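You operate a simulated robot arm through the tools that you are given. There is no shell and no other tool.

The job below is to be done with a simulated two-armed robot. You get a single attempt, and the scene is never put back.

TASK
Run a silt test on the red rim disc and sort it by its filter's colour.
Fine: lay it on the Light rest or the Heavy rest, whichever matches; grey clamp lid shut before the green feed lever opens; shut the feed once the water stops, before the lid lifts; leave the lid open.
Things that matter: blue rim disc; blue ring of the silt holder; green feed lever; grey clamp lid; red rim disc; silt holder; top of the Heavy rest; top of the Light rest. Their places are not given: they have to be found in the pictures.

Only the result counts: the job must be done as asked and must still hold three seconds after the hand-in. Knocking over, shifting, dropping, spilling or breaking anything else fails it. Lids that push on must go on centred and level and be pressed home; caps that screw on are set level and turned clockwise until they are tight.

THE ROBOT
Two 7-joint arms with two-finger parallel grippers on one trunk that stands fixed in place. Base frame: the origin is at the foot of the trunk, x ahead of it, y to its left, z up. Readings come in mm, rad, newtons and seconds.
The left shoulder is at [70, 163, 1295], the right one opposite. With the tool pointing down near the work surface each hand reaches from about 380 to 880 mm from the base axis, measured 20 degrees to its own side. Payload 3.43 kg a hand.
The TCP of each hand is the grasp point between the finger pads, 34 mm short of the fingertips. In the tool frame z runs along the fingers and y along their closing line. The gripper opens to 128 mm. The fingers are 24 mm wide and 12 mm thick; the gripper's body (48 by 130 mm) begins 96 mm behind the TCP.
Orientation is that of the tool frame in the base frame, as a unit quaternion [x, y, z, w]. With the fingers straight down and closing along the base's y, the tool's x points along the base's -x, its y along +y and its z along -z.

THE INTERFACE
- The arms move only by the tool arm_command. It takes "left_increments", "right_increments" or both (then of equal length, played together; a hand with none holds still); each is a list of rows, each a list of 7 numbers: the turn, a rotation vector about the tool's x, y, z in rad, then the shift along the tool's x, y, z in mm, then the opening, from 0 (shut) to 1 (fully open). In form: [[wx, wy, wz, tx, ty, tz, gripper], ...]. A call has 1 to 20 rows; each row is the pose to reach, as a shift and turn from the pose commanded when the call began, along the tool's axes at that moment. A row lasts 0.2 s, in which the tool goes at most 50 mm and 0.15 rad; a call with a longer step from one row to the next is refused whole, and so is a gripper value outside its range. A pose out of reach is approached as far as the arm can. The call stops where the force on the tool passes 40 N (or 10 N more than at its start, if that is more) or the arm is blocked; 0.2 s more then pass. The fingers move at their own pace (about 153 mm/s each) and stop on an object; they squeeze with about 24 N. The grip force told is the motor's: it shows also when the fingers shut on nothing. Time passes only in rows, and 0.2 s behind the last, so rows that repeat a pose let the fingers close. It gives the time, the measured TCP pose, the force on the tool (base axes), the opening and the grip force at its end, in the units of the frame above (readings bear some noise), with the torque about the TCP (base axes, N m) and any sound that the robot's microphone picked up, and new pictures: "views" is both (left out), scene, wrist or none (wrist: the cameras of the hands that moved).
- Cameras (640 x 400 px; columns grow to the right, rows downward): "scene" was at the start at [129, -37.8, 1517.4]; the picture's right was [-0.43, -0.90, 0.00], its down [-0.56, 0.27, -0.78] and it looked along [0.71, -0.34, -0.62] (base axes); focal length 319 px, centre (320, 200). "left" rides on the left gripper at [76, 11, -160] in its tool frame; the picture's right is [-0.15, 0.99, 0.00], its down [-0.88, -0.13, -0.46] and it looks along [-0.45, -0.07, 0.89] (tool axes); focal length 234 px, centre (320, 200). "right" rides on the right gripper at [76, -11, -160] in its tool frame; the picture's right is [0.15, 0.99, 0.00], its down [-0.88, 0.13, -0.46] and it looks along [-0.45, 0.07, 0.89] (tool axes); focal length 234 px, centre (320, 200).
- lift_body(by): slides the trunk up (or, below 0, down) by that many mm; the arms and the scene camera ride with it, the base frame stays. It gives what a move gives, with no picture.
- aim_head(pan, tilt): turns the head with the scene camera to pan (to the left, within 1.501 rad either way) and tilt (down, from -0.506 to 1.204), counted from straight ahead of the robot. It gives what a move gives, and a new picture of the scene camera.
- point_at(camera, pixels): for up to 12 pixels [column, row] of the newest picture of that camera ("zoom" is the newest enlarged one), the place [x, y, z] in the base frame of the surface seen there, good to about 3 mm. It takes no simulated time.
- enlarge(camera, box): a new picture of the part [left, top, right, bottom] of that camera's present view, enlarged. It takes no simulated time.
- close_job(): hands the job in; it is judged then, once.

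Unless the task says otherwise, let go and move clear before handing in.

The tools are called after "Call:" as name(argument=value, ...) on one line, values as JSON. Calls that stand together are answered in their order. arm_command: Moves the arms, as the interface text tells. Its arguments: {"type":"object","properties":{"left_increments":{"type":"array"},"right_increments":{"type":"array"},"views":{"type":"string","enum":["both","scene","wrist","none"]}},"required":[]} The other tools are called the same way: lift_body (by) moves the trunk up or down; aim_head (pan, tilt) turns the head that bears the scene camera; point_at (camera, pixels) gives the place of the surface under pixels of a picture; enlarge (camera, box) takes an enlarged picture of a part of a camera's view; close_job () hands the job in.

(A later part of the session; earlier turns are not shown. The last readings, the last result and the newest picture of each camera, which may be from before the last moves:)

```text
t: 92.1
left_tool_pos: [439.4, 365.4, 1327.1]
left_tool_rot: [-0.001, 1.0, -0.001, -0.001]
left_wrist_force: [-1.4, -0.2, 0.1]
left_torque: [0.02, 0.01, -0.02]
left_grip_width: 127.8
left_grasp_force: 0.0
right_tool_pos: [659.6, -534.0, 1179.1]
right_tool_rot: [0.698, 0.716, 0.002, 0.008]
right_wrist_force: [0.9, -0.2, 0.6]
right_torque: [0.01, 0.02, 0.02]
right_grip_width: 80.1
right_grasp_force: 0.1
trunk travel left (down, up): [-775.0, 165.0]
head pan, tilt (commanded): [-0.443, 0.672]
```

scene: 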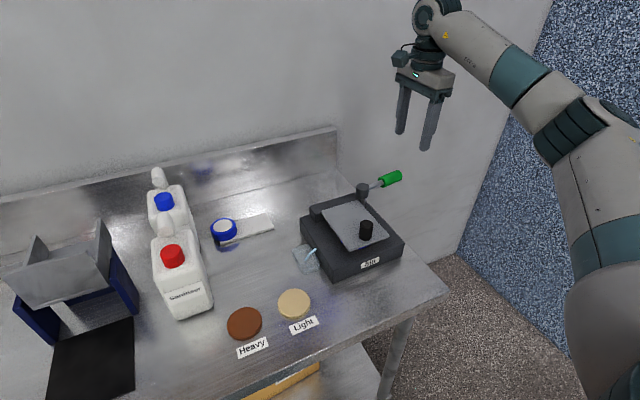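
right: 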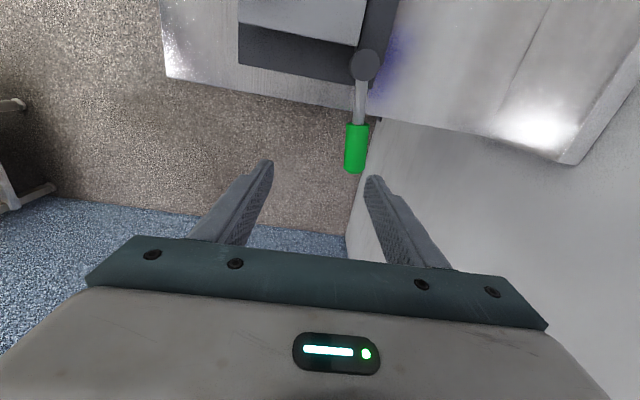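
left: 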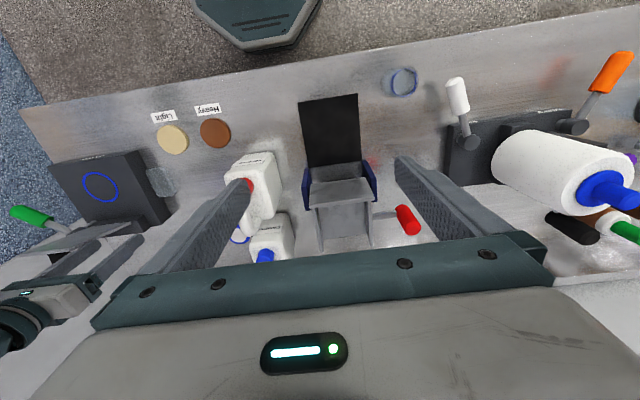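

The lever now points along −y, with the handle at (705, −495…−560), and the yaw is reached. I'll place the open fingers above it and keep checking the water.

Call:
arm_command(right_increments=[[0, 0, 0, 5, 15, 0, 0.625], [0, 0, 0, 10, 30, 0, 0.625], [0, 0, 0, 14, 45, 20, 0.625], [0, 0, 0, 14, 45, 60, 0.625], [0, 0, 0, 14, 45, 80, 0.625], [0, 0, 0, 14, 45, 80, 0.625]])

Call:
enlarge(camera="scene", box=[285, 170, 435, 280])

```text
t: 93.5
left_tool_pos: [438.6, 366.1, 1327.5]
left_tool_rot: [-0.001, 1.0, -0.001, 0.0]
left_wrist_force: [0.8, -0.1, 0.3]
left_torque: [-0.02, 0.01, -0.01]
left_grip_width: 127.8
left_grasp_force: 0.0
right_tool_pos: [705.4, -518.8, 1099.1]
right_tool_rot: [0.697, 0.717, 0.001, 0.007]
right_wrist_force: [-0.1, -0.1, 1.1]
right_torque: [0.02, 0.01, 0.0]
right_grip_width: 79.9
right_grasp_force: 0.1
trunk travel left (down, up): [-775.0, 165.0]
head pan, tilt (commanded): [-0.443, 0.672]
```

scene: 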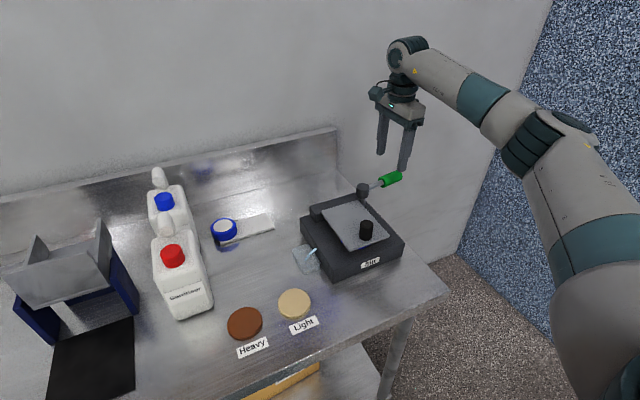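
right: 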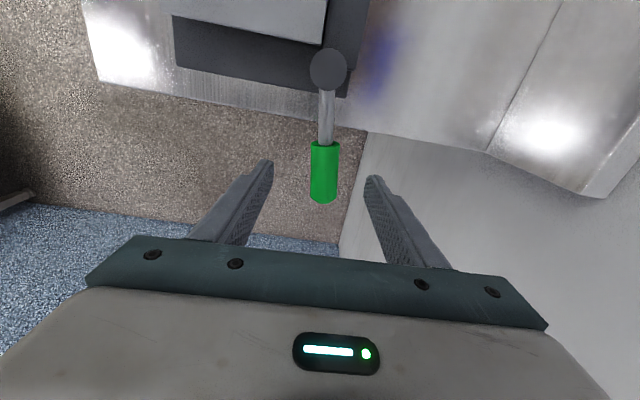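

```text
3.64 times, centred on (360, 225) of scene
```

zoom: 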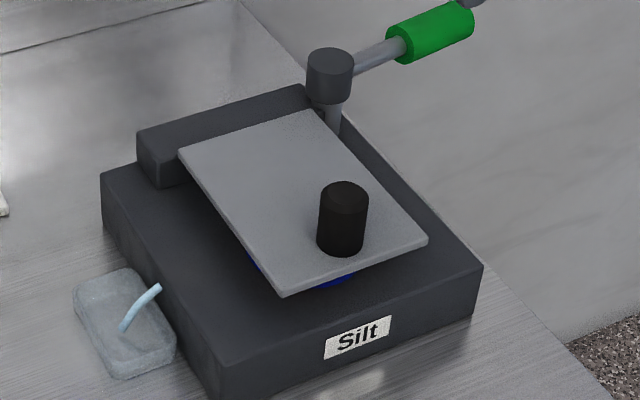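

Good alignment: the handle at 311–339 sits midway between the fingers at 270 and 368. I'll lower the fingers around it without touching, then wait.

Call:
arm_command(right_increments=[[0, 0, 0, 0, 2, 25, 0.625], [0, 0, 0, 0, 2, 50, 0.625], [0, 0, 0, 0, 2, 79, 0.625], [0, 0, 0, 0, 2, 79, 0.625]])

Call:
arm_command(right_increments=[[0, 0, 0, 0, 0, 0, 0.625], [0, 0, 0, 0, 0, 0, 0.625], [0, 0, 0, 0, 0, 0, 0.625], [0, 0, 0, 0, 0, 0, 0.625], [0, 0, 0, 0, 0, 0, 0.625], [0, 0, 0, 0, 0, 0, 0.625], [0, 0, 0, 0, 0, 0, 0.625], [0, 0, 0, 0, 0, 0, 0.625], [0, 0, 0, 0, 0, 0, 0.625], [0, 0, 0, 0, 0, 0, 0.625]], views="scene")

Call:
enlarge(camera="scene", box=[285, 170, 435, 280])

```text
t: 94.5
left_tool_pos: [438.8, 365.3, 1327.8]
left_tool_rot: [0.0, 1.0, -0.001, 0.001]
left_wrist_force: [-0.5, -0.3, 0.3]
left_torque: [-0.02, 0.02, -0.02]
left_grip_width: 128.0
left_grasp_force: 0.0
right_tool_pos: [708.7, -518.0, 1021.4]
right_tool_rot: [0.696, 0.718, 0.001, 0.007]
right_wrist_force: [-0.4, -0.3, -0.8]
right_torque: [-0.02, -0.01, -0.04]
right_grip_width: 79.9
right_grasp_force: 0.0
trunk travel left (down, up): [-775.0, 165.0]
head pan, tilt (commanded): [-0.443, 0.672]
```

scene: 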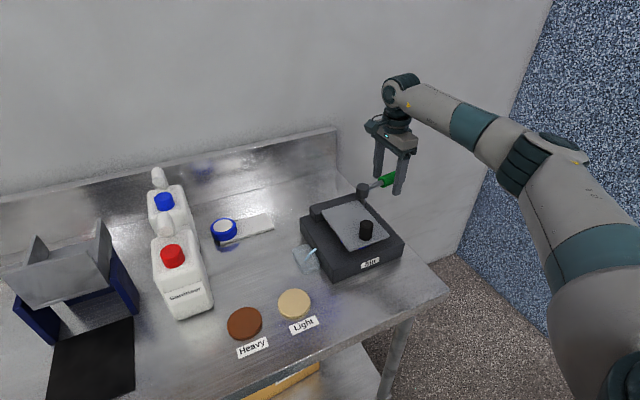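
right: 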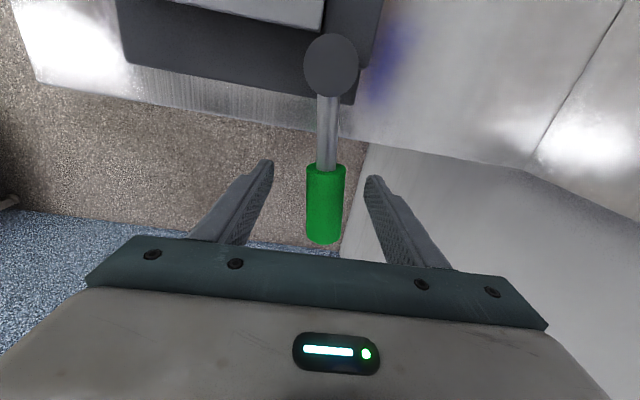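

```text
t: 96.7
left_tool_pos: [439.6, 366.2, 1327.1]
left_tool_rot: [-0.001, 1.0, 0.0, 0.0]
left_wrist_force: [-0.2, -0.2, -0.4]
left_torque: [0.02, 0.03, -0.01]
left_grip_width: 128.1
left_grasp_force: 0.1
right_tool_pos: [707.7, -517.5, 1021.2]
right_tool_rot: [0.697, 0.717, 0.002, 0.007]
right_wrist_force: [0.8, -0.7, -0.1]
right_torque: [0.01, 0.0, 0.01]
right_grip_width: 80.0
right_grasp_force: 0.1
trunk travel left (down, up): [-775.0, 165.0]
head pan, tilt (commanded): [-0.443, 0.672]
```

scene: 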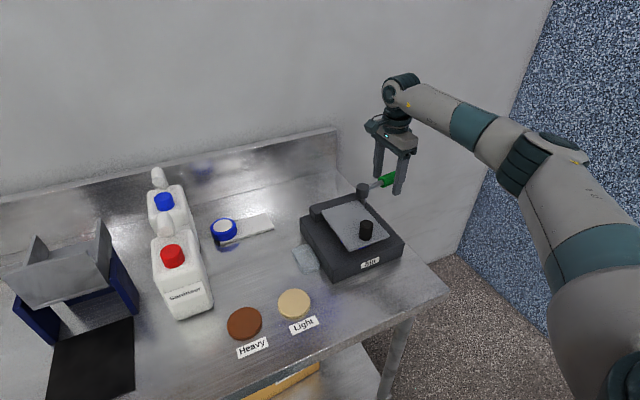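

```text
3.64 times, centred on (360, 225) of scene
```

zoom: 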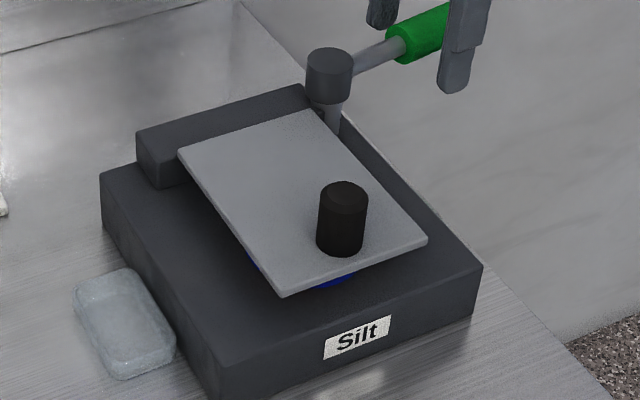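

The jet into the dish has vanished, so the water seems to have stopped. I'll wait two more seconds and check again to be sure.

Call:
arm_command(right_increments=[[0, 0, 0, 0, 0, 0, 0.625], [0, 0, 0, 0, 0, 0, 0.625], [0, 0, 0, 0, 0, 0, 0.625], [0, 0, 0, 0, 0, 0, 0.625], [0, 0, 0, 0, 0, 0, 0.625], [0, 0, 0, 0, 0, 0, 0.625], [0, 0, 0, 0, 0, 0, 0.625], [0, 0, 0, 0, 0, 0, 0.625], [0, 0, 0, 0, 0, 0, 0.625], [0, 0, 0, 0, 0, 0, 0.625]], views="scene")

Call:
enlarge(camera="scene", box=[280, 220, 360, 280])

```text
t: 98.9
left_tool_pos: [438.3, 364.5, 1328.4]
left_tool_rot: [-0.001, 1.0, 0.0, 0.0]
left_wrist_force: [0.6, 0.4, 0.5]
left_torque: [0.01, -0.02, 0.01]
left_grip_width: 127.9
left_grasp_force: 0.1
right_tool_pos: [707.3, -518.8, 1020.7]
right_tool_rot: [0.697, 0.717, 0.001, 0.007]
right_wrist_force: [-0.3, 0.4, 0.0]
right_torque: [0.03, 0.02, -0.01]
right_grip_width: 79.9
right_grasp_force: 0.0
trunk travel left (down, up): [-775.0, 165.0]
head pan, tilt (commanded): [-0.443, 0.672]
```

scene: 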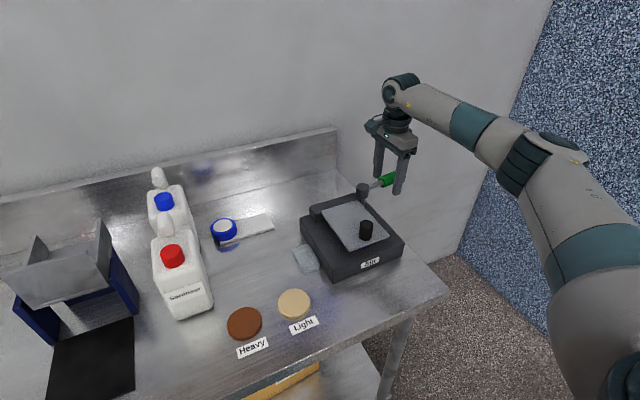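

```text
6.67 times, centred on (320, 250) of scene
```

zoom: 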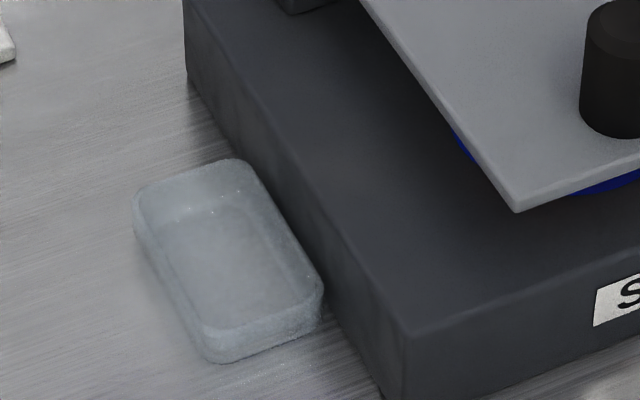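

The water has clearly stopped at t≈99. I'll now shut the feed by pulling the handle back with the outer finger, moving straight in −x so it swings back toward its first position.

Call:
arm_command(right_increments=[[0, 0, 0, 0.4, -15, 0, 0.625], [0, 0, 0, 0.8, -30, 0, 0.625], [0, 0, 0, 1.2, -42, 0, 0.625], [0, 0, 0, 1.5, -54, 0, 0.625], [0, 0, 0, 1.8, -66, 0, 0.625], [0, 0, 0, 2.1, -78, 0, 0.625], [0, 0, 0, 2.1, -78, 0, 0.625]])

Call:
enlarge(camera="scene", box=[285, 170, 435, 280])

```text
t: 100.5
left_tool_pos: [438.8, 364.5, 1328.4]
left_tool_rot: [-0.001, 1.0, -0.001, 0.0]
left_wrist_force: [0.2, -0.2, 0.2]
left_torque: [0.04, 0.0, 0.01]
left_grip_width: 128.2
left_grasp_force: 0.0
right_tool_pos: [631.9, -521.2, 1019.7]
right_tool_rot: [0.697, 0.717, 0.001, 0.007]
right_wrist_force: [1.2, 0.2, -0.4]
right_torque: [0.01, -0.03, -0.04]
right_grip_width: 80.5
right_grasp_force: 0.7
trunk travel left (down, up): [-775.0, 165.0]
head pan, tilt (commanded): [-0.443, 0.672]
```

scene: 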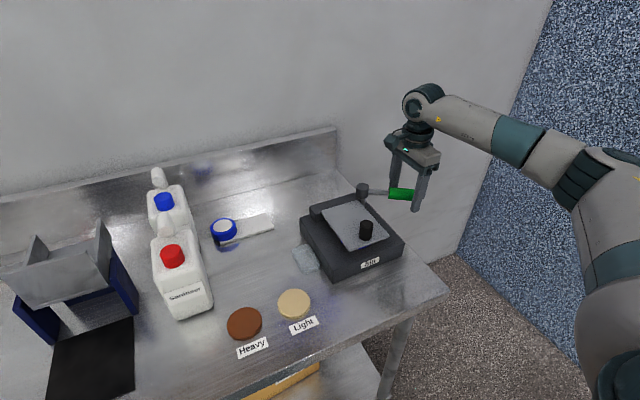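
right: 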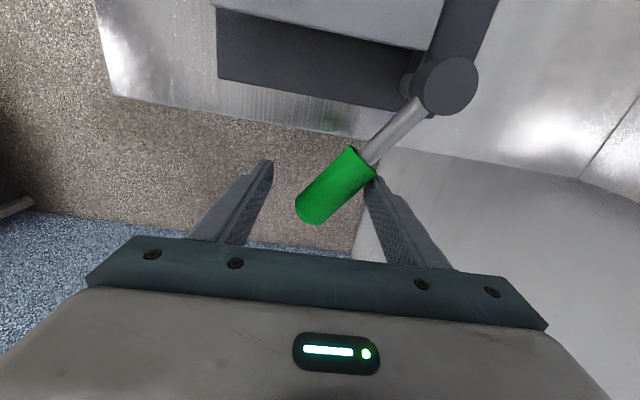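

```text
3.64 times, centred on (360, 225) of scene
```

zoom: 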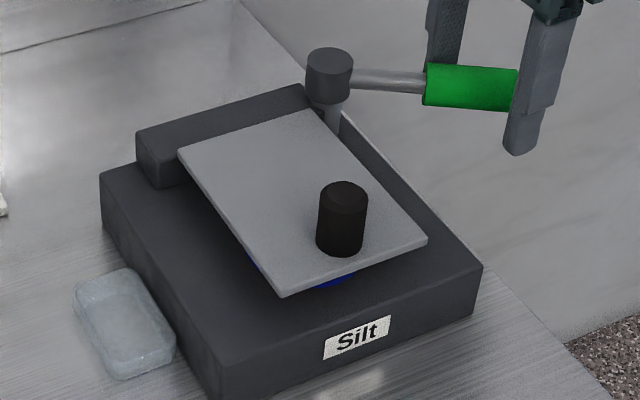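

The lever is swinging back, about 57° now. I'll continue in small steps until I feel its closed stop.

Call:
arm_command(right_increments=[[0, 0, 0, 0.2, -6, 0, 0.625], [0, 0, 0, 0.4, -12, 0, 0.625], [0, 0, 0, 0.5, -18, 0, 0.625], [0, 0, 0, 0.5, -18, 0, 0.625]], views="none")

Call:
arm_command(right_increments=[[0, 0, 0, 0, -2, 0, 0.625], [0, 0, 0, 0, -4, 0, 0.625], [0, 0, 0, 0, -4, 0, 0.625]], views="wrist")

Call:
enlarge(camera="scene", box=[345, 170, 425, 230])

```text
t: 101.5
left_tool_pos: [440.3, 365.3, 1328.4]
left_tool_rot: [-0.001, 1.0, 0.0, 0.0]
left_wrist_force: [0.0, 0.5, -0.6]
left_torque: [0.03, -0.01, 0.02]
left_grip_width: 128.3
left_grasp_force: 0.2
right_tool_pos: [614.9, -520.7, 1018.5]
right_tool_rot: [0.697, 0.717, 0.002, 0.007]
right_wrist_force: [8.1, -0.9, 2.6]
right_torque: [0.04, -0.28, -0.18]
right_grip_width: 84.6
right_grasp_force: 3.8
trunk travel left (down, up): [-775.0, 165.0]
head pan, tilt (commanded): [-0.443, 0.672]
```

```text
t: 102.3
left_tool_pos: [440.7, 365.2, 1327.0]
left_tool_rot: [0.0, 1.0, 0.0, 0.0]
left_wrist_force: [-1.1, -0.4, -0.5]
left_torque: [-0.01, 0.02, 0.0]
left_grip_width: 127.8
left_grasp_force: 0.1
right_tool_pos: [611.4, -521.0, 1019.8]
right_tool_rot: [0.697, 0.717, 0.003, 0.008]
right_wrist_force: [18.1, -4.3, 8.9]
right_torque: [0.08, -0.74, -0.44]
right_grip_width: 90.2
right_grasp_force: 9.0
trunk travel left (down, up): [-775.0, 165.0]
head pan, tilt (commanded): [-0.443, 0.672]
```

right: 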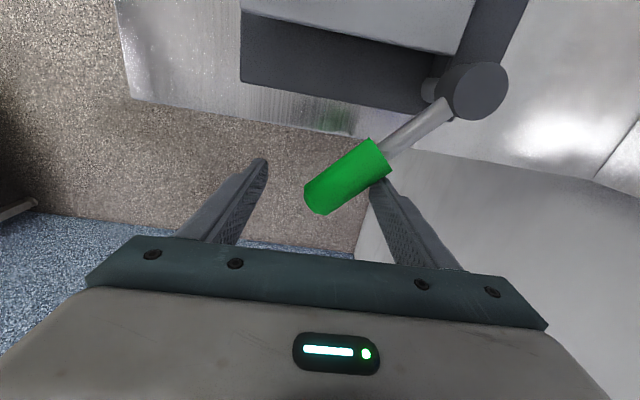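

```text
6.67 times, centred on (385, 200) of scene
```

zoom: 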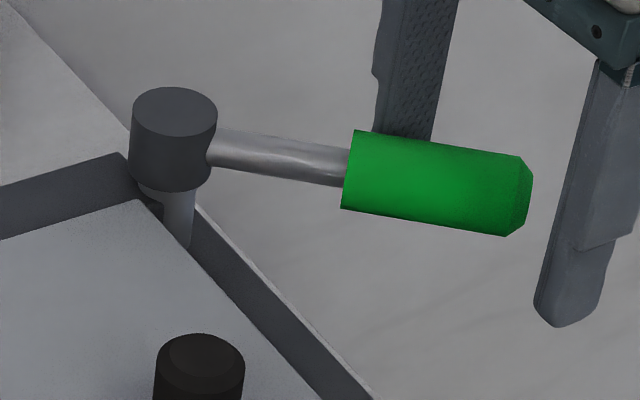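

The lever is back exactly where it began, with its tip at (530,185) as in the first zoom, and it is firm on its stop at 18 N. I'll ease off and lift clear, then turn the hand straight again.

Call:
arm_command(right_increments=[[0, 0, 0, 0, 10, 0, 0.625], [0, 0, 0, 0, 18, 0, 0.625], [0, 0, 0, 0, 18, -40, 0.625], [0, 0, 0, 0, 18, -85, 0.625], [0, 0, 0, 0, 18, -130, 0.625], [0, 0, 0, 0, 18, -160, 0.625], [0, 0, -0.14, 0, 18, -160, 0.625], [0, 0, -0.28, 0, 18, -160, 0.625], [0, 0, -0.42, 0, 18, -160, 0.625], [0, 0, -0.56, 0, 18, -160, 0.625], [0, 0, -0.7, 0, 18, -160, 0.625], [0, 0, -0.84, 0, 18, -160, 0.55], [0, 0, -0.98, 0, 18, -160, 0.47], [0, 0, -1.12, 0, 18, -160, 0.47], [0, 0, -1.26, 0, 18, -160, 0.47], [0, 0, -1.4, 0, 18, -160, 0.47], [0, 0, -1.54, 0, 18, -160, 0.47]])

```text
t: 105.9
left_tool_pos: [439.3, 365.4, 1327.5]
left_tool_rot: [-0.001, 1.0, 0.0, 0.0]
left_wrist_force: [-0.2, 0.5, -0.2]
left_torque: [-0.03, 0.0, 0.02]
left_grip_width: 128.3
left_grasp_force: 0.2
right_tool_pos: [626.0, -518.5, 1177.4]
right_tool_rot: [-0.001, 1.0, -0.005, 0.006]
right_wrist_force: [-0.5, 0.3, 0.0]
right_torque: [0.04, 0.01, 0.01]
right_grip_width: 60.2
right_grasp_force: 0.0
trunk travel left (down, up): [-775.0, 165.0]
head pan, tilt (commanded): [-0.443, 0.672]
```

scene: 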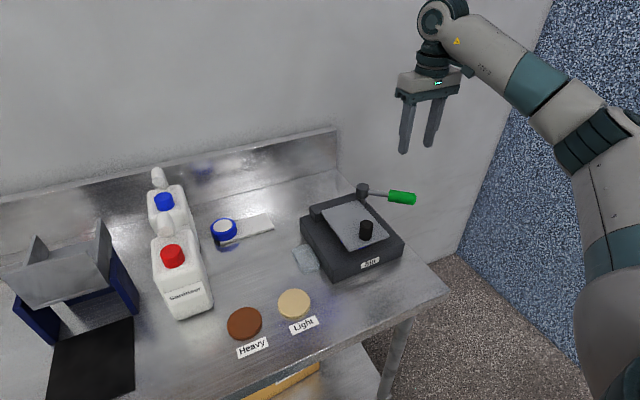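
right: 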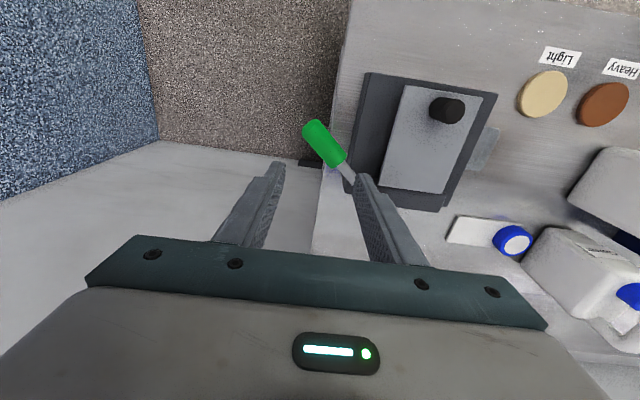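

The hand is straight again at (626,−518,1177). I'll trim the small tilt and move above the lid's knob at about (559,−360).

Call:
arm_command(right_increments=[[-0.01, 0.012, 0, 16, 40, 0, 0.47], [-0.01, 0.012, 0, 33, 80, 0, 0.47], [-0.01, 0.012, 0, 50, 120, 0, 0.47], [-0.01, 0.012, 0, 66, 158.5, 0, 0.47], [-0.01, 0.012, 0, 66, 158.5, 40, 0.47], [-0.01, 0.012, 0, 66, 158.5, 80, 0.47], [-0.01, 0.012, 0, 66, 158.5, 80, 0.47]])

```text
t: 107.5
left_tool_pos: [439.2, 367.3, 1328.6]
left_tool_rot: [-0.001, 1.0, -0.001, -0.001]
left_wrist_force: [-0.3, 1.3, -0.5]
left_torque: [-0.02, -0.04, -0.02]
left_grip_width: 128.3
left_grasp_force: 0.0
right_tool_pos: [561.5, -359.9, 1100.7]
right_tool_rot: [0.0, 1.0, 0.001, -0.001]
right_wrist_force: [0.3, 0.7, 1.0]
right_torque: [-0.03, -0.03, -0.03]
right_grip_width: 60.4
right_grasp_force: 0.0
trunk travel left (down, up): [-775.0, 165.0]
head pan, tilt (commanded): [-0.443, 0.672]
```

scene: 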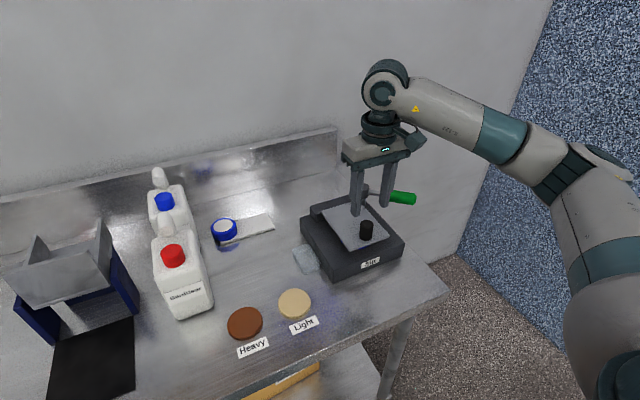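
right: 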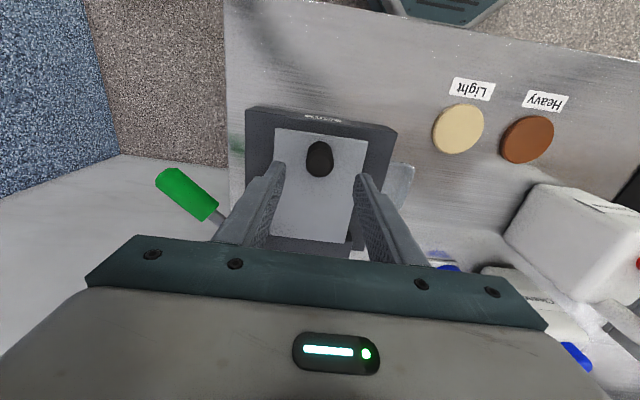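

Call:
point_at(camera="right", pixels=[[320, 157], [309, 160], [331, 160], [320, 168], [320, 147], [320, 152], [322, 200], [290, 140], [345, 145]])

Call:
enlarge(camera="right", box=[250, 110, 390, 220])

```text
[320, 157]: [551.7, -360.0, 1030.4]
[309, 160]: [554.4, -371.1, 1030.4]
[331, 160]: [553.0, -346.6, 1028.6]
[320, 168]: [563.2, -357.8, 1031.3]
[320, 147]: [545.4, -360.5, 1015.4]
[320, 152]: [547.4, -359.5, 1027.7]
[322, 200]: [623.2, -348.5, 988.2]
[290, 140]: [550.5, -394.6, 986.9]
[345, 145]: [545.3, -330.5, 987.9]
```

```text
3.64 times, centred on (320, 165) of right
```

zoom: 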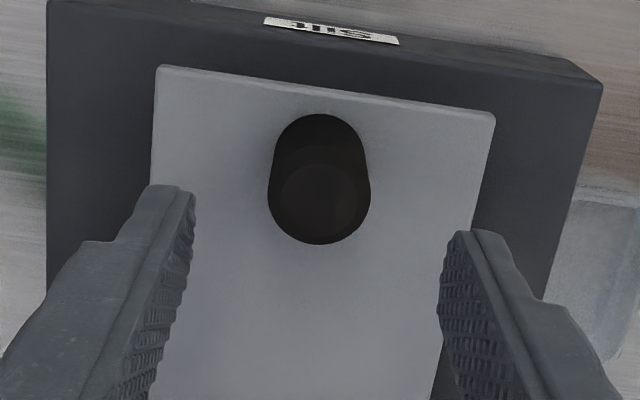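

The knob's axis is at about (557,−359), its top at z 1030 and the lid face at 987. Solving from the open and shut poses puts the hinge at (688,983). I'll lower onto the knob and grip it.

Call:
arm_command(right_increments=[[0, 0, 0, 4, 0.7, 25, 0.47], [0, 0, 0, 4, 0.7, 50, 0.47], [0, 0, 0, 4, 0.7, 71, 0.47], [0, 0, 0, 4, 0.7, 71, 0.47], [0, 0, 0, 4, 0.7, 71, 0.3], [0, 0, 0, 4, 0.7, 71, 0.15], [0, 0, 0, 4, 0.7, 71, 0.15], [0, 0, 0, 4, 0.7, 71, 0.15]])

```text
t: 109.3
left_tool_pos: [438.2, 363.2, 1329.0]
left_tool_rot: [-0.002, 1.0, 0.0, 0.001]
left_wrist_force: [0.5, -0.3, -0.8]
left_torque: [0.01, -0.01, 0.0]
left_grip_width: 128.0
left_grasp_force: 0.1
right_tool_pos: [557.3, -358.9, 1024.4]
right_tool_rot: [0.002, 1.0, 0.001, 0.0]
right_wrist_force: [1.2, -5.0, 1.9]
right_torque: [-1.04, -0.07, -0.03]
right_grip_width: 29.0
right_grasp_force: 44.6
trunk travel left (down, up): [-775.0, 165.0]
head pan, tilt (commanded): [-0.443, 0.672]
```

scene: 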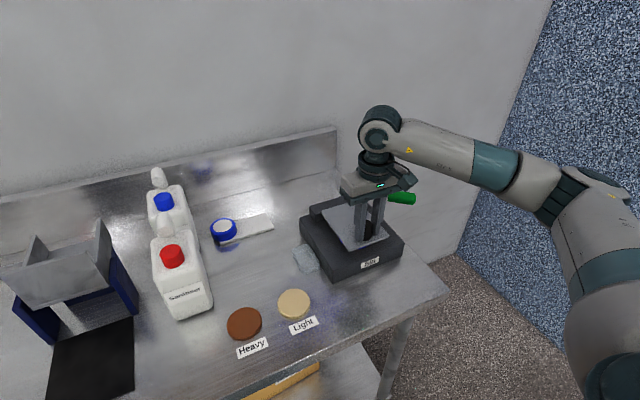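
right: 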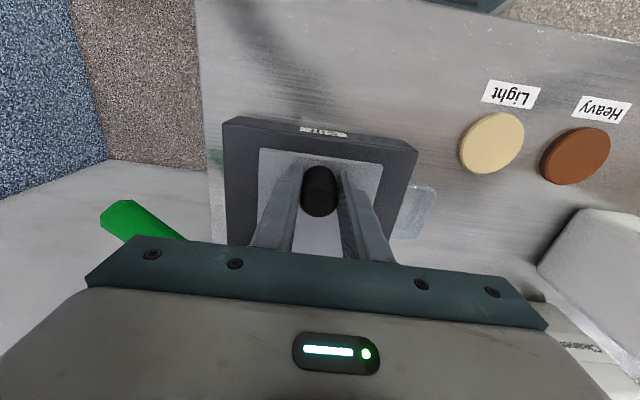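

The hand ended at z 1024, so the fingertips are only 3 mm above the lid face and would catch it as it tilts. I'll open, rise 6 mm and grip again, also shifting 1 mm in −y.

Call:
arm_command(right_increments=[[0, 0, 0, 0, 0, 0, 0.3], [0, 0, 0, 0, 0, 0, 0.35], [0, 0, 0, 0, -1, -6, 0.35], [0, 0, 0, 0, -1, -6, 0.35], [0, 0, 0, 0, -1, -6, 0.15], [0, 0, 0, 0, -1, -6, 0.15], [0, 0, 0, 0, -1, -6, 0.15]], views="none")

```text
t: 110.9
left_tool_pos: [438.6, 365.7, 1328.8]
left_tool_rot: [-0.001, 1.0, 0.0, 0.0]
left_wrist_force: [0.0, 0.6, -0.6]
left_torque: [-0.02, -0.02, 0.0]
left_grip_width: 127.9
left_grasp_force: 0.1
right_tool_pos: [557.1, -359.6, 1030.6]
right_tool_rot: [0.001, 1.0, 0.001, 0.0]
right_wrist_force: [-2.1, 1.5, -0.9]
right_torque: [-0.71, 0.14, 0.0]
right_grip_width: 29.0
right_grasp_force: 45.7
trunk travel left (down, up): [-775.0, 165.0]
head pan, tilt (commanded): [-0.443, 0.672]
```

The grip is 29 mm at z 1030.6. I'll raise the lid along the arc in stages, to 15° first, checking forces.

Call:
arm_command(right_increments=[[0, 0, 0, -1.4, 0, -5.6, 0.15], [0, 0, 0, -2.9, 0, -11.3, 0.15], [0, 0, 0, -4.9, 0, -16.8, 0.15], [0, 0, 0, -6.9, 0, -22.3, 0.15], [0, 0, 0, -9.2, 0, -27.6, 0.15], [0, 0, 0, -11.7, 0, -33, 0.15], [0, 0, 0, -11.7, 0, -33, 0.15]], views="scene")

Call:
enlarge(camera="scene", box=[300, 150, 420, 270])

```text
t: 112.5
left_tool_pos: [440.5, 364.7, 1327.7]
left_tool_rot: [-0.001, 1.0, -0.001, 0.0]
left_wrist_force: [0.3, 0.7, 0.2]
left_torque: [-0.01, 0.0, -0.02]
left_grip_width: 127.9
left_grasp_force: 0.1
right_tool_pos: [568.7, -359.9, 1065.1]
right_tool_rot: [0.001, 1.0, 0.001, -0.001]
right_wrist_force: [-2.8, 2.9, -12.2]
right_torque: [-0.72, 1.57, -0.06]
right_grip_width: 29.1
right_grasp_force: 44.7
trunk travel left (down, up): [-775.0, 165.0]
head pan, tilt (commanded): [-0.443, 0.672]
```

scene: 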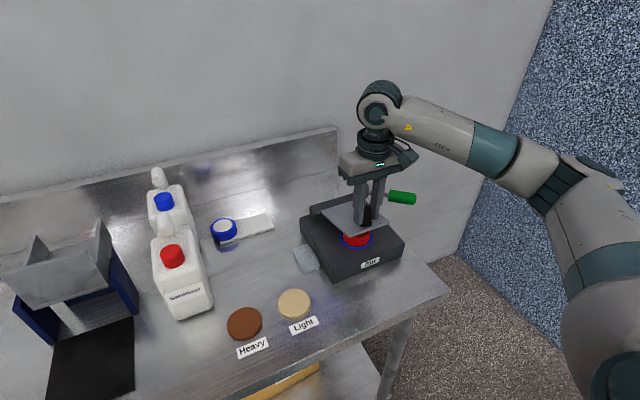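

```text
3.33 times, centred on (360, 210) of scene
```

zoom: 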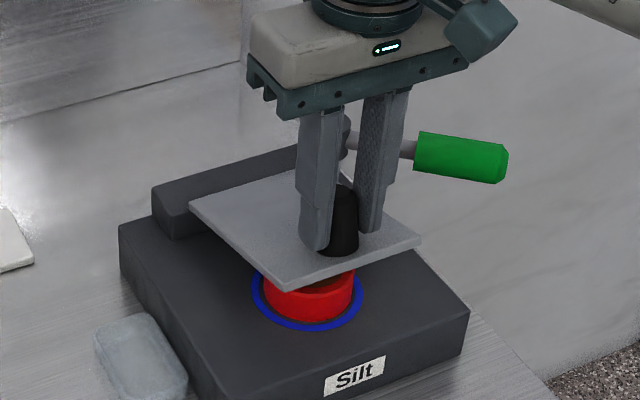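

The lid is rising and the disc stays in the ring; the pull is about 12 N. I'll continue along the arc to 45°.

Call:
arm_command(right_increments=[[0, 0, 0, -5.8, 0, -10.2, 0.15], [0, 0, 0, -12.4, 0, -19.8, 0.15], [0, 0, 0, -19.8, 0, -28.8, 0.15], [0, 0, 0, -28, 0, -37.1, 0.15], [0, 0, 0, -36.9, 0, -44.7, 0.15], [0, 0, 0, -46.5, 0, -51.5, 0.15], [0, 0, 0, -46.5, 0, -51.5, 0.15]], views="scene")

Call:
enlarge(camera="scene", box=[300, 150, 420, 270])

```text
t: 114.1
left_tool_pos: [440.8, 365.2, 1326.9]
left_tool_rot: [-0.001, 1.0, 0.0, -0.001]
left_wrist_force: [-0.6, -1.3, -0.4]
left_torque: [-0.02, 0.0, 0.0]
left_grip_width: 127.8
left_grasp_force: 0.0
right_tool_pos: [615.9, -359.2, 1116.8]
right_tool_rot: [0.0, 1.0, 0.001, -0.001]
right_wrist_force: [0.4, 5.0, -19.1]
right_torque: [-0.82, 1.23, 0.44]
right_grip_width: 28.8
right_grasp_force: 45.3
trunk travel left (down, up): [-775.0, 165.0]
head pan, tilt (commanded): [-0.443, 0.672]
```

scene: 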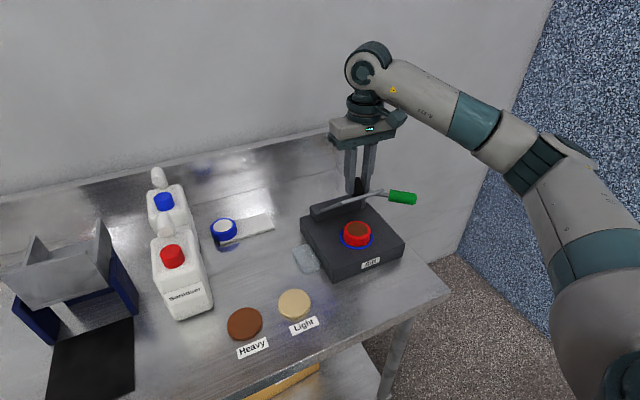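

```text
3.33 times, centred on (360, 210) of scene
```

zoom: 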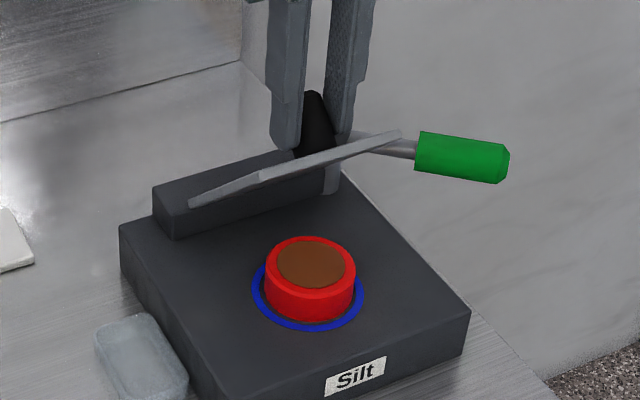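

The filter has turned brown, so the match is the Heavy rest. The 19 N inward pull says my arc is about 2.5 mm too wide, so I'll correct for that and raise the lid to its original open angle.

Call:
arm_command(right_increments=[[0, 0, 0, -2, 0, 2, 0.15], [0, 0, 0, -11.6, 0, -3.4, 0.15], [0, 0, 0, -22.1, 0, -8.4, 0.15], [0, 0, 0, -33, 0, -12.5, 0.15], [0, 0, 0, -44.3, 0, -15.6, 0.15], [0, 0, 0, -44.3, 0, -15.6, 0.15]], views="none")

Call:
arm_command(right_increments=[[0, 0, 0, -5.5, 0, -1, 0.15], [0, 0, 0, -11.5, 0, -2.1, 0.15], [0, 0, 0, -17, 0, -2.8, 0.15], [0, 0, 0, -23.2, 0, -3.3, 0.15], [0, 0, 0, -23.2, 0, -3.3, 0.15]], views="scene")

Call:
enlarge(camera="scene", box=[300, 130, 420, 250])

```text
t: 115.5
left_tool_pos: [437.6, 364.3, 1328.4]
left_tool_rot: [-0.001, 1.0, 0.0, 0.001]
left_wrist_force: [-0.9, -0.4, -0.6]
left_torque: [-0.03, -0.02, 0.01]
left_grip_width: 128.0
left_grasp_force: 0.0
right_tool_pos: [658.2, -359.6, 1134.7]
right_tool_rot: [0.0, 1.0, 0.001, 0.001]
right_wrist_force: [-10.9, -1.7, -1.0]
right_torque: [-0.92, 1.55, 0.82]
right_grip_width: 28.8
right_grasp_force: 45.0
trunk travel left (down, up): [-775.0, 165.0]
head pan, tilt (commanded): [-0.443, 0.672]
```

```text
t: 116.7
left_tool_pos: [435.7, 364.5, 1328.8]
left_tool_rot: [0.0, 1.0, 0.0, 0.0]
left_wrist_force: [-0.7, 0.3, 0.4]
left_torque: [-0.02, 0.03, -0.01]
left_grip_width: 127.9
left_grasp_force: 0.1
right_tool_pos: [679.7, -358.3, 1137.3]
right_tool_rot: [0.001, 1.0, 0.002, 0.002]
right_wrist_force: [-10.6, -1.2, 3.2]
right_torque: [-0.76, 1.57, 0.97]
right_grip_width: 29.0
right_grasp_force: 45.0
trunk travel left (down, up): [-775.0, 165.0]
head pan, tilt (commanded): [-0.443, 0.672]
```

scene: 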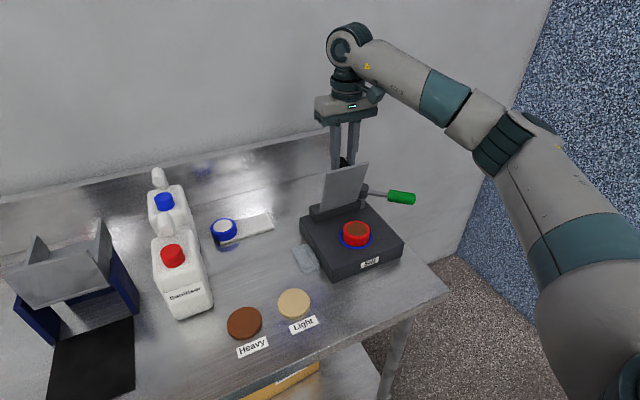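

```text
3.33 times, centred on (360, 190) of scene
```

zoom: 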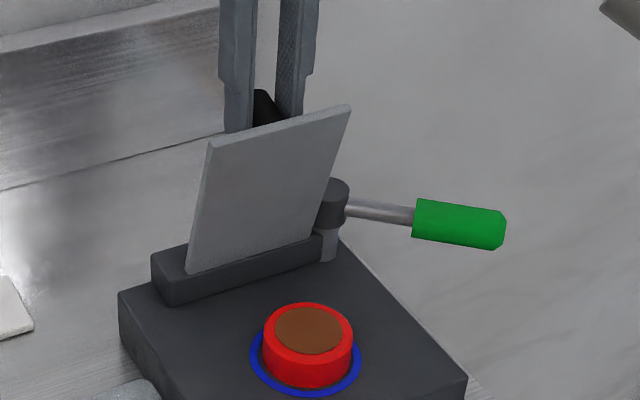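

The lid is at about 75°. I'll bring it the last bit back to its starting angle, where the hand's x was about 696.

Call:
arm_command(right_increments=[[0, 0, 0, -5, 0, 0.5, 0.15], [0, 0, 0, -10, 0, 1, 0.15], [0, 0, 0, -15, 0, 1.3, 0.15], [0, 0, 0, -15, 0, 1.3, 0.15]], views="scene")

Call:
enlarge(camera="scene", box=[300, 130, 420, 250])

```text
t: 117.7
left_tool_pos: [435.5, 364.4, 1329.1]
left_tool_rot: [-0.001, 1.0, -0.001, 0.002]
left_wrist_force: [0.4, 0.4, 0.9]
left_torque: [0.03, -0.02, -0.03]
left_grip_width: 127.9
left_grasp_force: 0.1
right_tool_pos: [693.9, -360.6, 1136.8]
right_tool_rot: [0.0, 1.0, 0.001, 0.002]
right_wrist_force: [-15.9, -4.8, 14.7]
right_torque: [-0.55, 1.03, 1.06]
right_grip_width: 28.9
right_grasp_force: 45.2
trunk travel left (down, up): [-775.0, 165.0]
head pan, tilt (commanded): [-0.443, 0.672]
```

scene: 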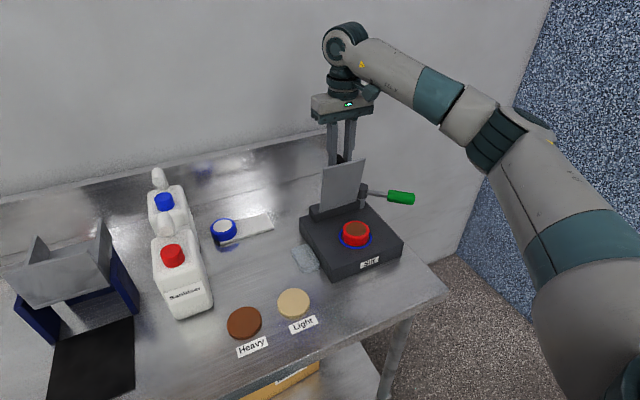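

```text
3.33 times, centred on (360, 190) of scene
```

zoom: 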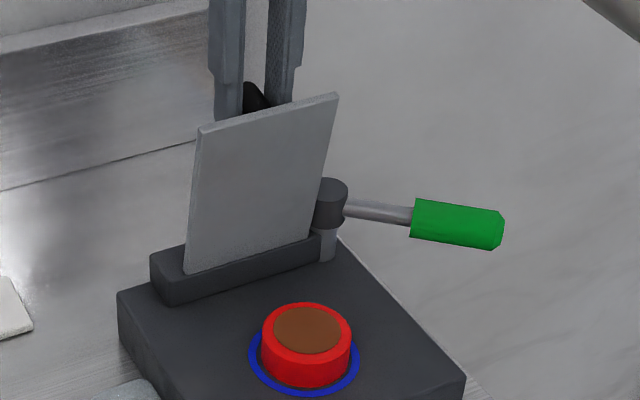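

The lid is back at its starting angle, with force rising to about 16 N at its stop. I'll release the knob, rise and check that the lid stays open.

Call:
arm_command(right_increments=[[0, 0, 0, 2, 0, -1, 0.2], [0, 0, 0, 2, 0, -1, 0.35], [0, 0, 0, 2, 0, -1, 0.47], [0, 0, 0, 2, 0, -1, 0.47], [0, 0, 0, 2, 0, -30, 0.47], [0, 0, 0, 2, 0, -70, 0.47], [0, 0, 0, 2, 0, -90, 0.47]])

Call:
enlarge(camera="scene", box=[300, 130, 420, 250])

```text
t: 119.3
left_tool_pos: [438.8, 364.6, 1326.6]
left_tool_rot: [0.0, 1.0, -0.001, 0.0]
left_wrist_force: [-0.9, 0.7, 0.0]
left_torque: [0.0, 0.01, 0.02]
left_grip_width: 127.9
left_grasp_force: 0.1
right_tool_pos: [693.7, -360.9, 1224.1]
right_tool_rot: [0.001, 1.0, 0.0, 0.0]
right_wrist_force: [-0.4, -0.6, 1.1]
right_torque: [-0.01, 0.0, -0.02]
right_grip_width: 60.1
right_grasp_force: 0.1
trunk travel left (down, up): [-775.0, 165.0]
head pan, tilt (commanded): [-0.443, 0.672]
```

scene: 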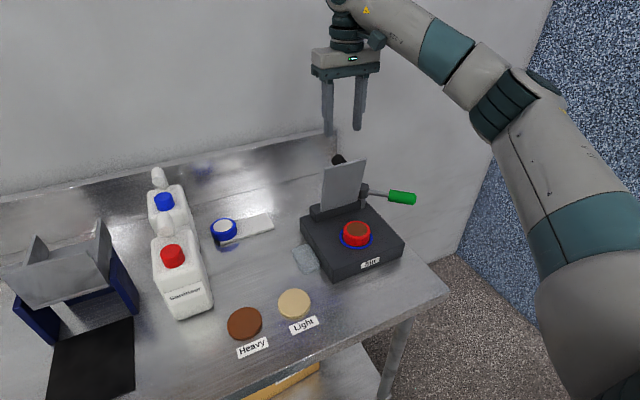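
right: 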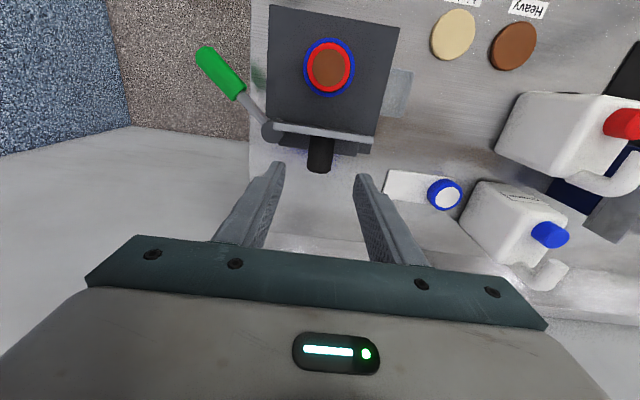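

```text
3.33 times, centred on (360, 190) of scene
```

zoom: 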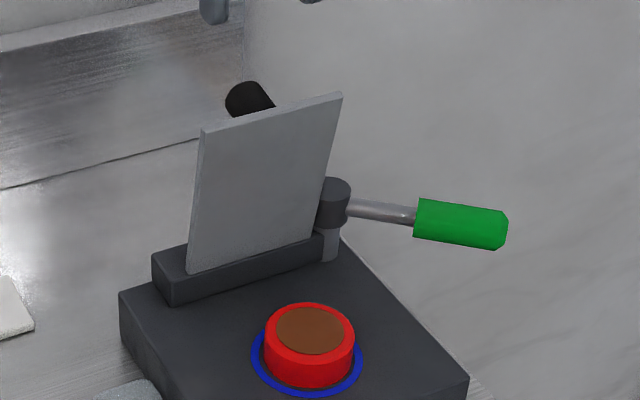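

The lid stays open as at the start. The filter is brown like the Heavy rest. I'll move back over the disc with the fingers open.

Call:
arm_command(right_increments=[[0, 0, 0, 40, 0.5, 0, 0.65], [0, 0, 0, 80, 1, 0, 0.65], [0, 0, 0, 96, 1.5, 0, 0.65], [0, 0, 0, 96, 1.5, 45, 0.65], [0, 0, 0, 96, 1.5, 90, 0.65], [0, 0, 0, 96, 1.5, 125, 0.65], [0, 0, 0, 96, 1.5, 125, 0.65]])

```text
t: 120.9
left_tool_pos: [438.8, 364.6, 1328.8]
left_tool_rot: [-0.001, 1.0, 0.0, 0.001]
left_wrist_force: [-0.1, -0.2, 0.0]
left_torque: [0.0, 0.02, 0.02]
left_grip_width: 128.2
left_grasp_force: 0.1
right_tool_pos: [599.6, -359.3, 1098.4]
right_tool_rot: [0.001, 1.0, 0.001, 0.0]
right_wrist_force: [-0.6, -0.1, 0.5]
right_torque: [0.01, 0.02, -0.02]
right_grip_width: 83.1
right_grasp_force: 0.1
trunk travel left (down, up): [-775.0, 165.0]
head pan, tilt (commanded): [-0.443, 0.672]
```

scene: 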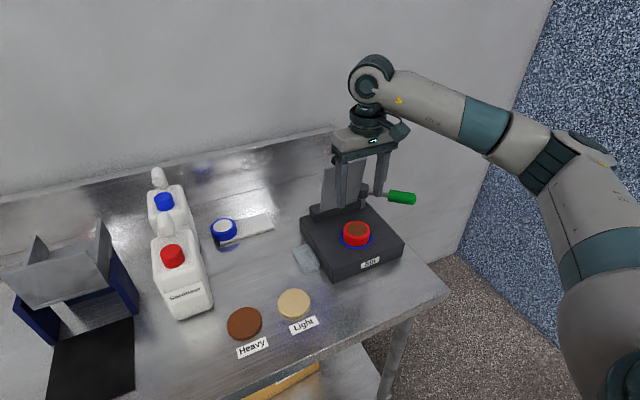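
right: 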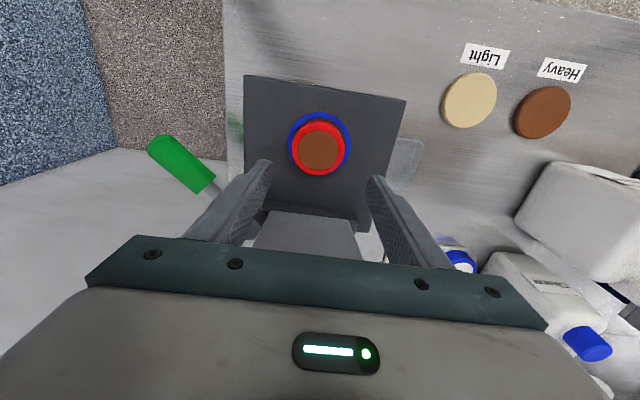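

Call:
point_at(camera="right", pixels=[[319, 150], [292, 148], [346, 147], [319, 175], [470, 101], [541, 112], [515, 113], [568, 112], [541, 138], [548, 88], [520, 130], [560, 95]])

Call:
enlarge(camera="right", box=[430, 50, 610, 160])

Call:
point_at(camera="scene", pixels=[[227, 323], [262, 324], [244, 308], [244, 338], [244, 323], [232, 312], [256, 335]])

```text
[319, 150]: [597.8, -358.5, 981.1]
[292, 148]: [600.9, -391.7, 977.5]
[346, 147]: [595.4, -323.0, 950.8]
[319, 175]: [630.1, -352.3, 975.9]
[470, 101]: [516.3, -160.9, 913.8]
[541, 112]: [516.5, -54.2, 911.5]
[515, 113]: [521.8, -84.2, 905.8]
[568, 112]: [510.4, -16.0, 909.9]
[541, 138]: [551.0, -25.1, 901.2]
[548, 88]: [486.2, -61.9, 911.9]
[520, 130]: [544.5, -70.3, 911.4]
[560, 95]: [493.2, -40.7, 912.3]
```

```text
3.56 times, centred on (520, 105) of right
```

zoom: 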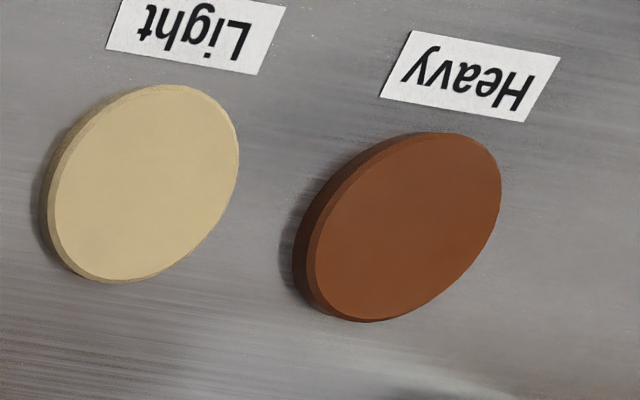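

```text
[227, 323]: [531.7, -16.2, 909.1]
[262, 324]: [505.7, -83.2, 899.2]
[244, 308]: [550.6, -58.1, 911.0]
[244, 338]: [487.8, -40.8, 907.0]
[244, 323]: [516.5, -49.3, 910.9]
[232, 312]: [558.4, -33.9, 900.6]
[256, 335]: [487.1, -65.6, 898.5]
```

The disc is at (597.8,−358.5) and the Heavy rest's centre fits to about (518,−49.5), with its top at z 911. I'll go down and grip the disc as before.

Call:
arm_command(right_increments=[[0, 0, 0, 1, 0.5, 35, 0.65], [0, 0, 0, 1, 0.5, 70, 0.65], [0, 0, 0, 1, 0.5, 95, 0.65], [0, 0, 0, 1, 0.5, 106, 0.65], [0, 0, 0, 1, 0.5, 106, 0.65]], views="wrist")

```text
t: 122.1
left_tool_pos: [438.3, 365.8, 1328.1]
left_tool_rot: [-0.001, 1.0, 0.0, 0.0]
left_wrist_force: [-0.1, -0.3, -0.1]
left_torque: [-0.02, -0.01, -0.03]
left_grip_width: 128.0
left_grasp_force: 0.1
right_tool_pos: [598.7, -358.0, 993.0]
right_tool_rot: [0.001, 1.0, 0.001, 0.001]
right_wrist_force: [-0.2, 0.5, -0.5]
right_torque: [-0.03, 0.0, -0.01]
right_grip_width: 83.4
right_grasp_force: 0.0
trunk travel left (down, up): [-775.0, 165.0]
head pan, tilt (commanded): [-0.443, 0.672]
```

right: 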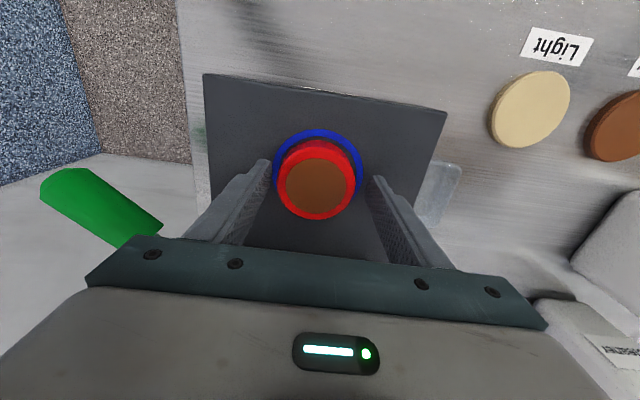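

The fingers are around the disc. I'll close, lift, and measure the bottle standing near the Heavy rest to keep clear of it.

Call:
arm_command(right_increments=[[0, 0, 0, 0, 0, 0, 0.45], [0, 0, 0, 0, 0, 0, 0.3], [0, 0, 0, 0, 0, 0, 0.3], [0, 0, 0, 0, 0, 0, 0.3], [0, 0, 0, 0, 0, -25, 0.3], [0, 0, 0, 0, 0, -60, 0.3], [0, 0, 0, 0, 0, -100, 0.3], [0, 0, 0, 0, 0, -100, 0.3]])

Call:
point_at(camera="scene", pixels=[[210, 308], [180, 318], [205, 285], [212, 300], [172, 255], [200, 260], [195, 240], [180, 200], [165, 200], [185, 290]])

```text
t: 123.9
left_tool_pos: [440.1, 365.3, 1327.8]
left_tool_rot: [-0.001, 1.0, 0.0, 0.0]
left_wrist_force: [0.4, 0.2, -0.4]
left_torque: [-0.02, 0.02, -0.02]
left_grip_width: 127.8
left_grasp_force: 0.0
right_tool_pos: [597.6, -356.8, 1091.1]
right_tool_rot: [0.001, 1.0, 0.002, -0.001]
right_wrist_force: [-0.3, -0.3, -0.2]
right_torque: [0.02, -0.02, 0.01]
right_grip_width: 64.4
right_grasp_force: 24.1
trunk travel left (down, up): [-775.0, 165.0]
head pan, tilt (commanded): [-0.443, 0.672]
```

scene: 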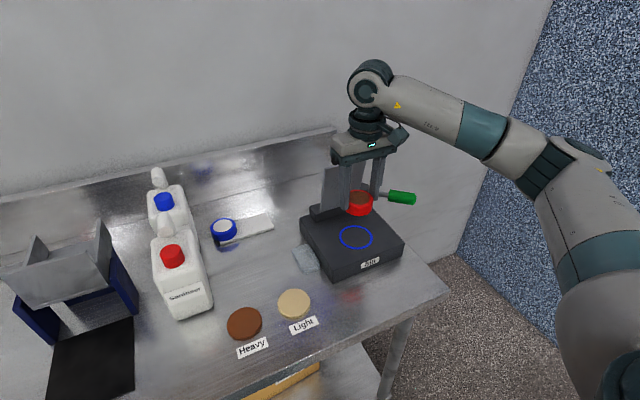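
right: 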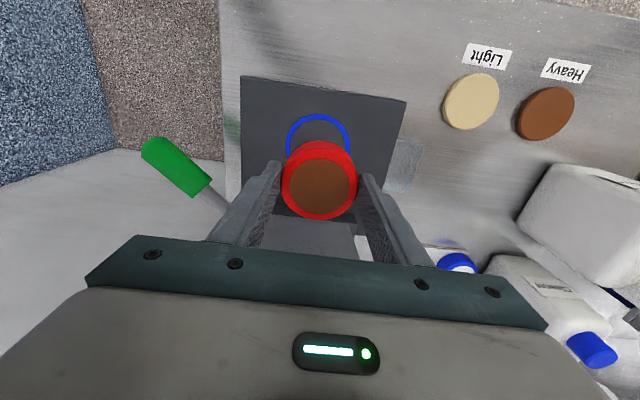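

```text
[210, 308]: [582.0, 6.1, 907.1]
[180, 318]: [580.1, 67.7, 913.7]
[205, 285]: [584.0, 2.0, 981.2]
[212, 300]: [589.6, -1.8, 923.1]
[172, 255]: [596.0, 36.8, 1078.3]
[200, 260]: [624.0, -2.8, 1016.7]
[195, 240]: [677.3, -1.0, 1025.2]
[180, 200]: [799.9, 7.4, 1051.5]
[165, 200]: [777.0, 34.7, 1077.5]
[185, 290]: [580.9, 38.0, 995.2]
```

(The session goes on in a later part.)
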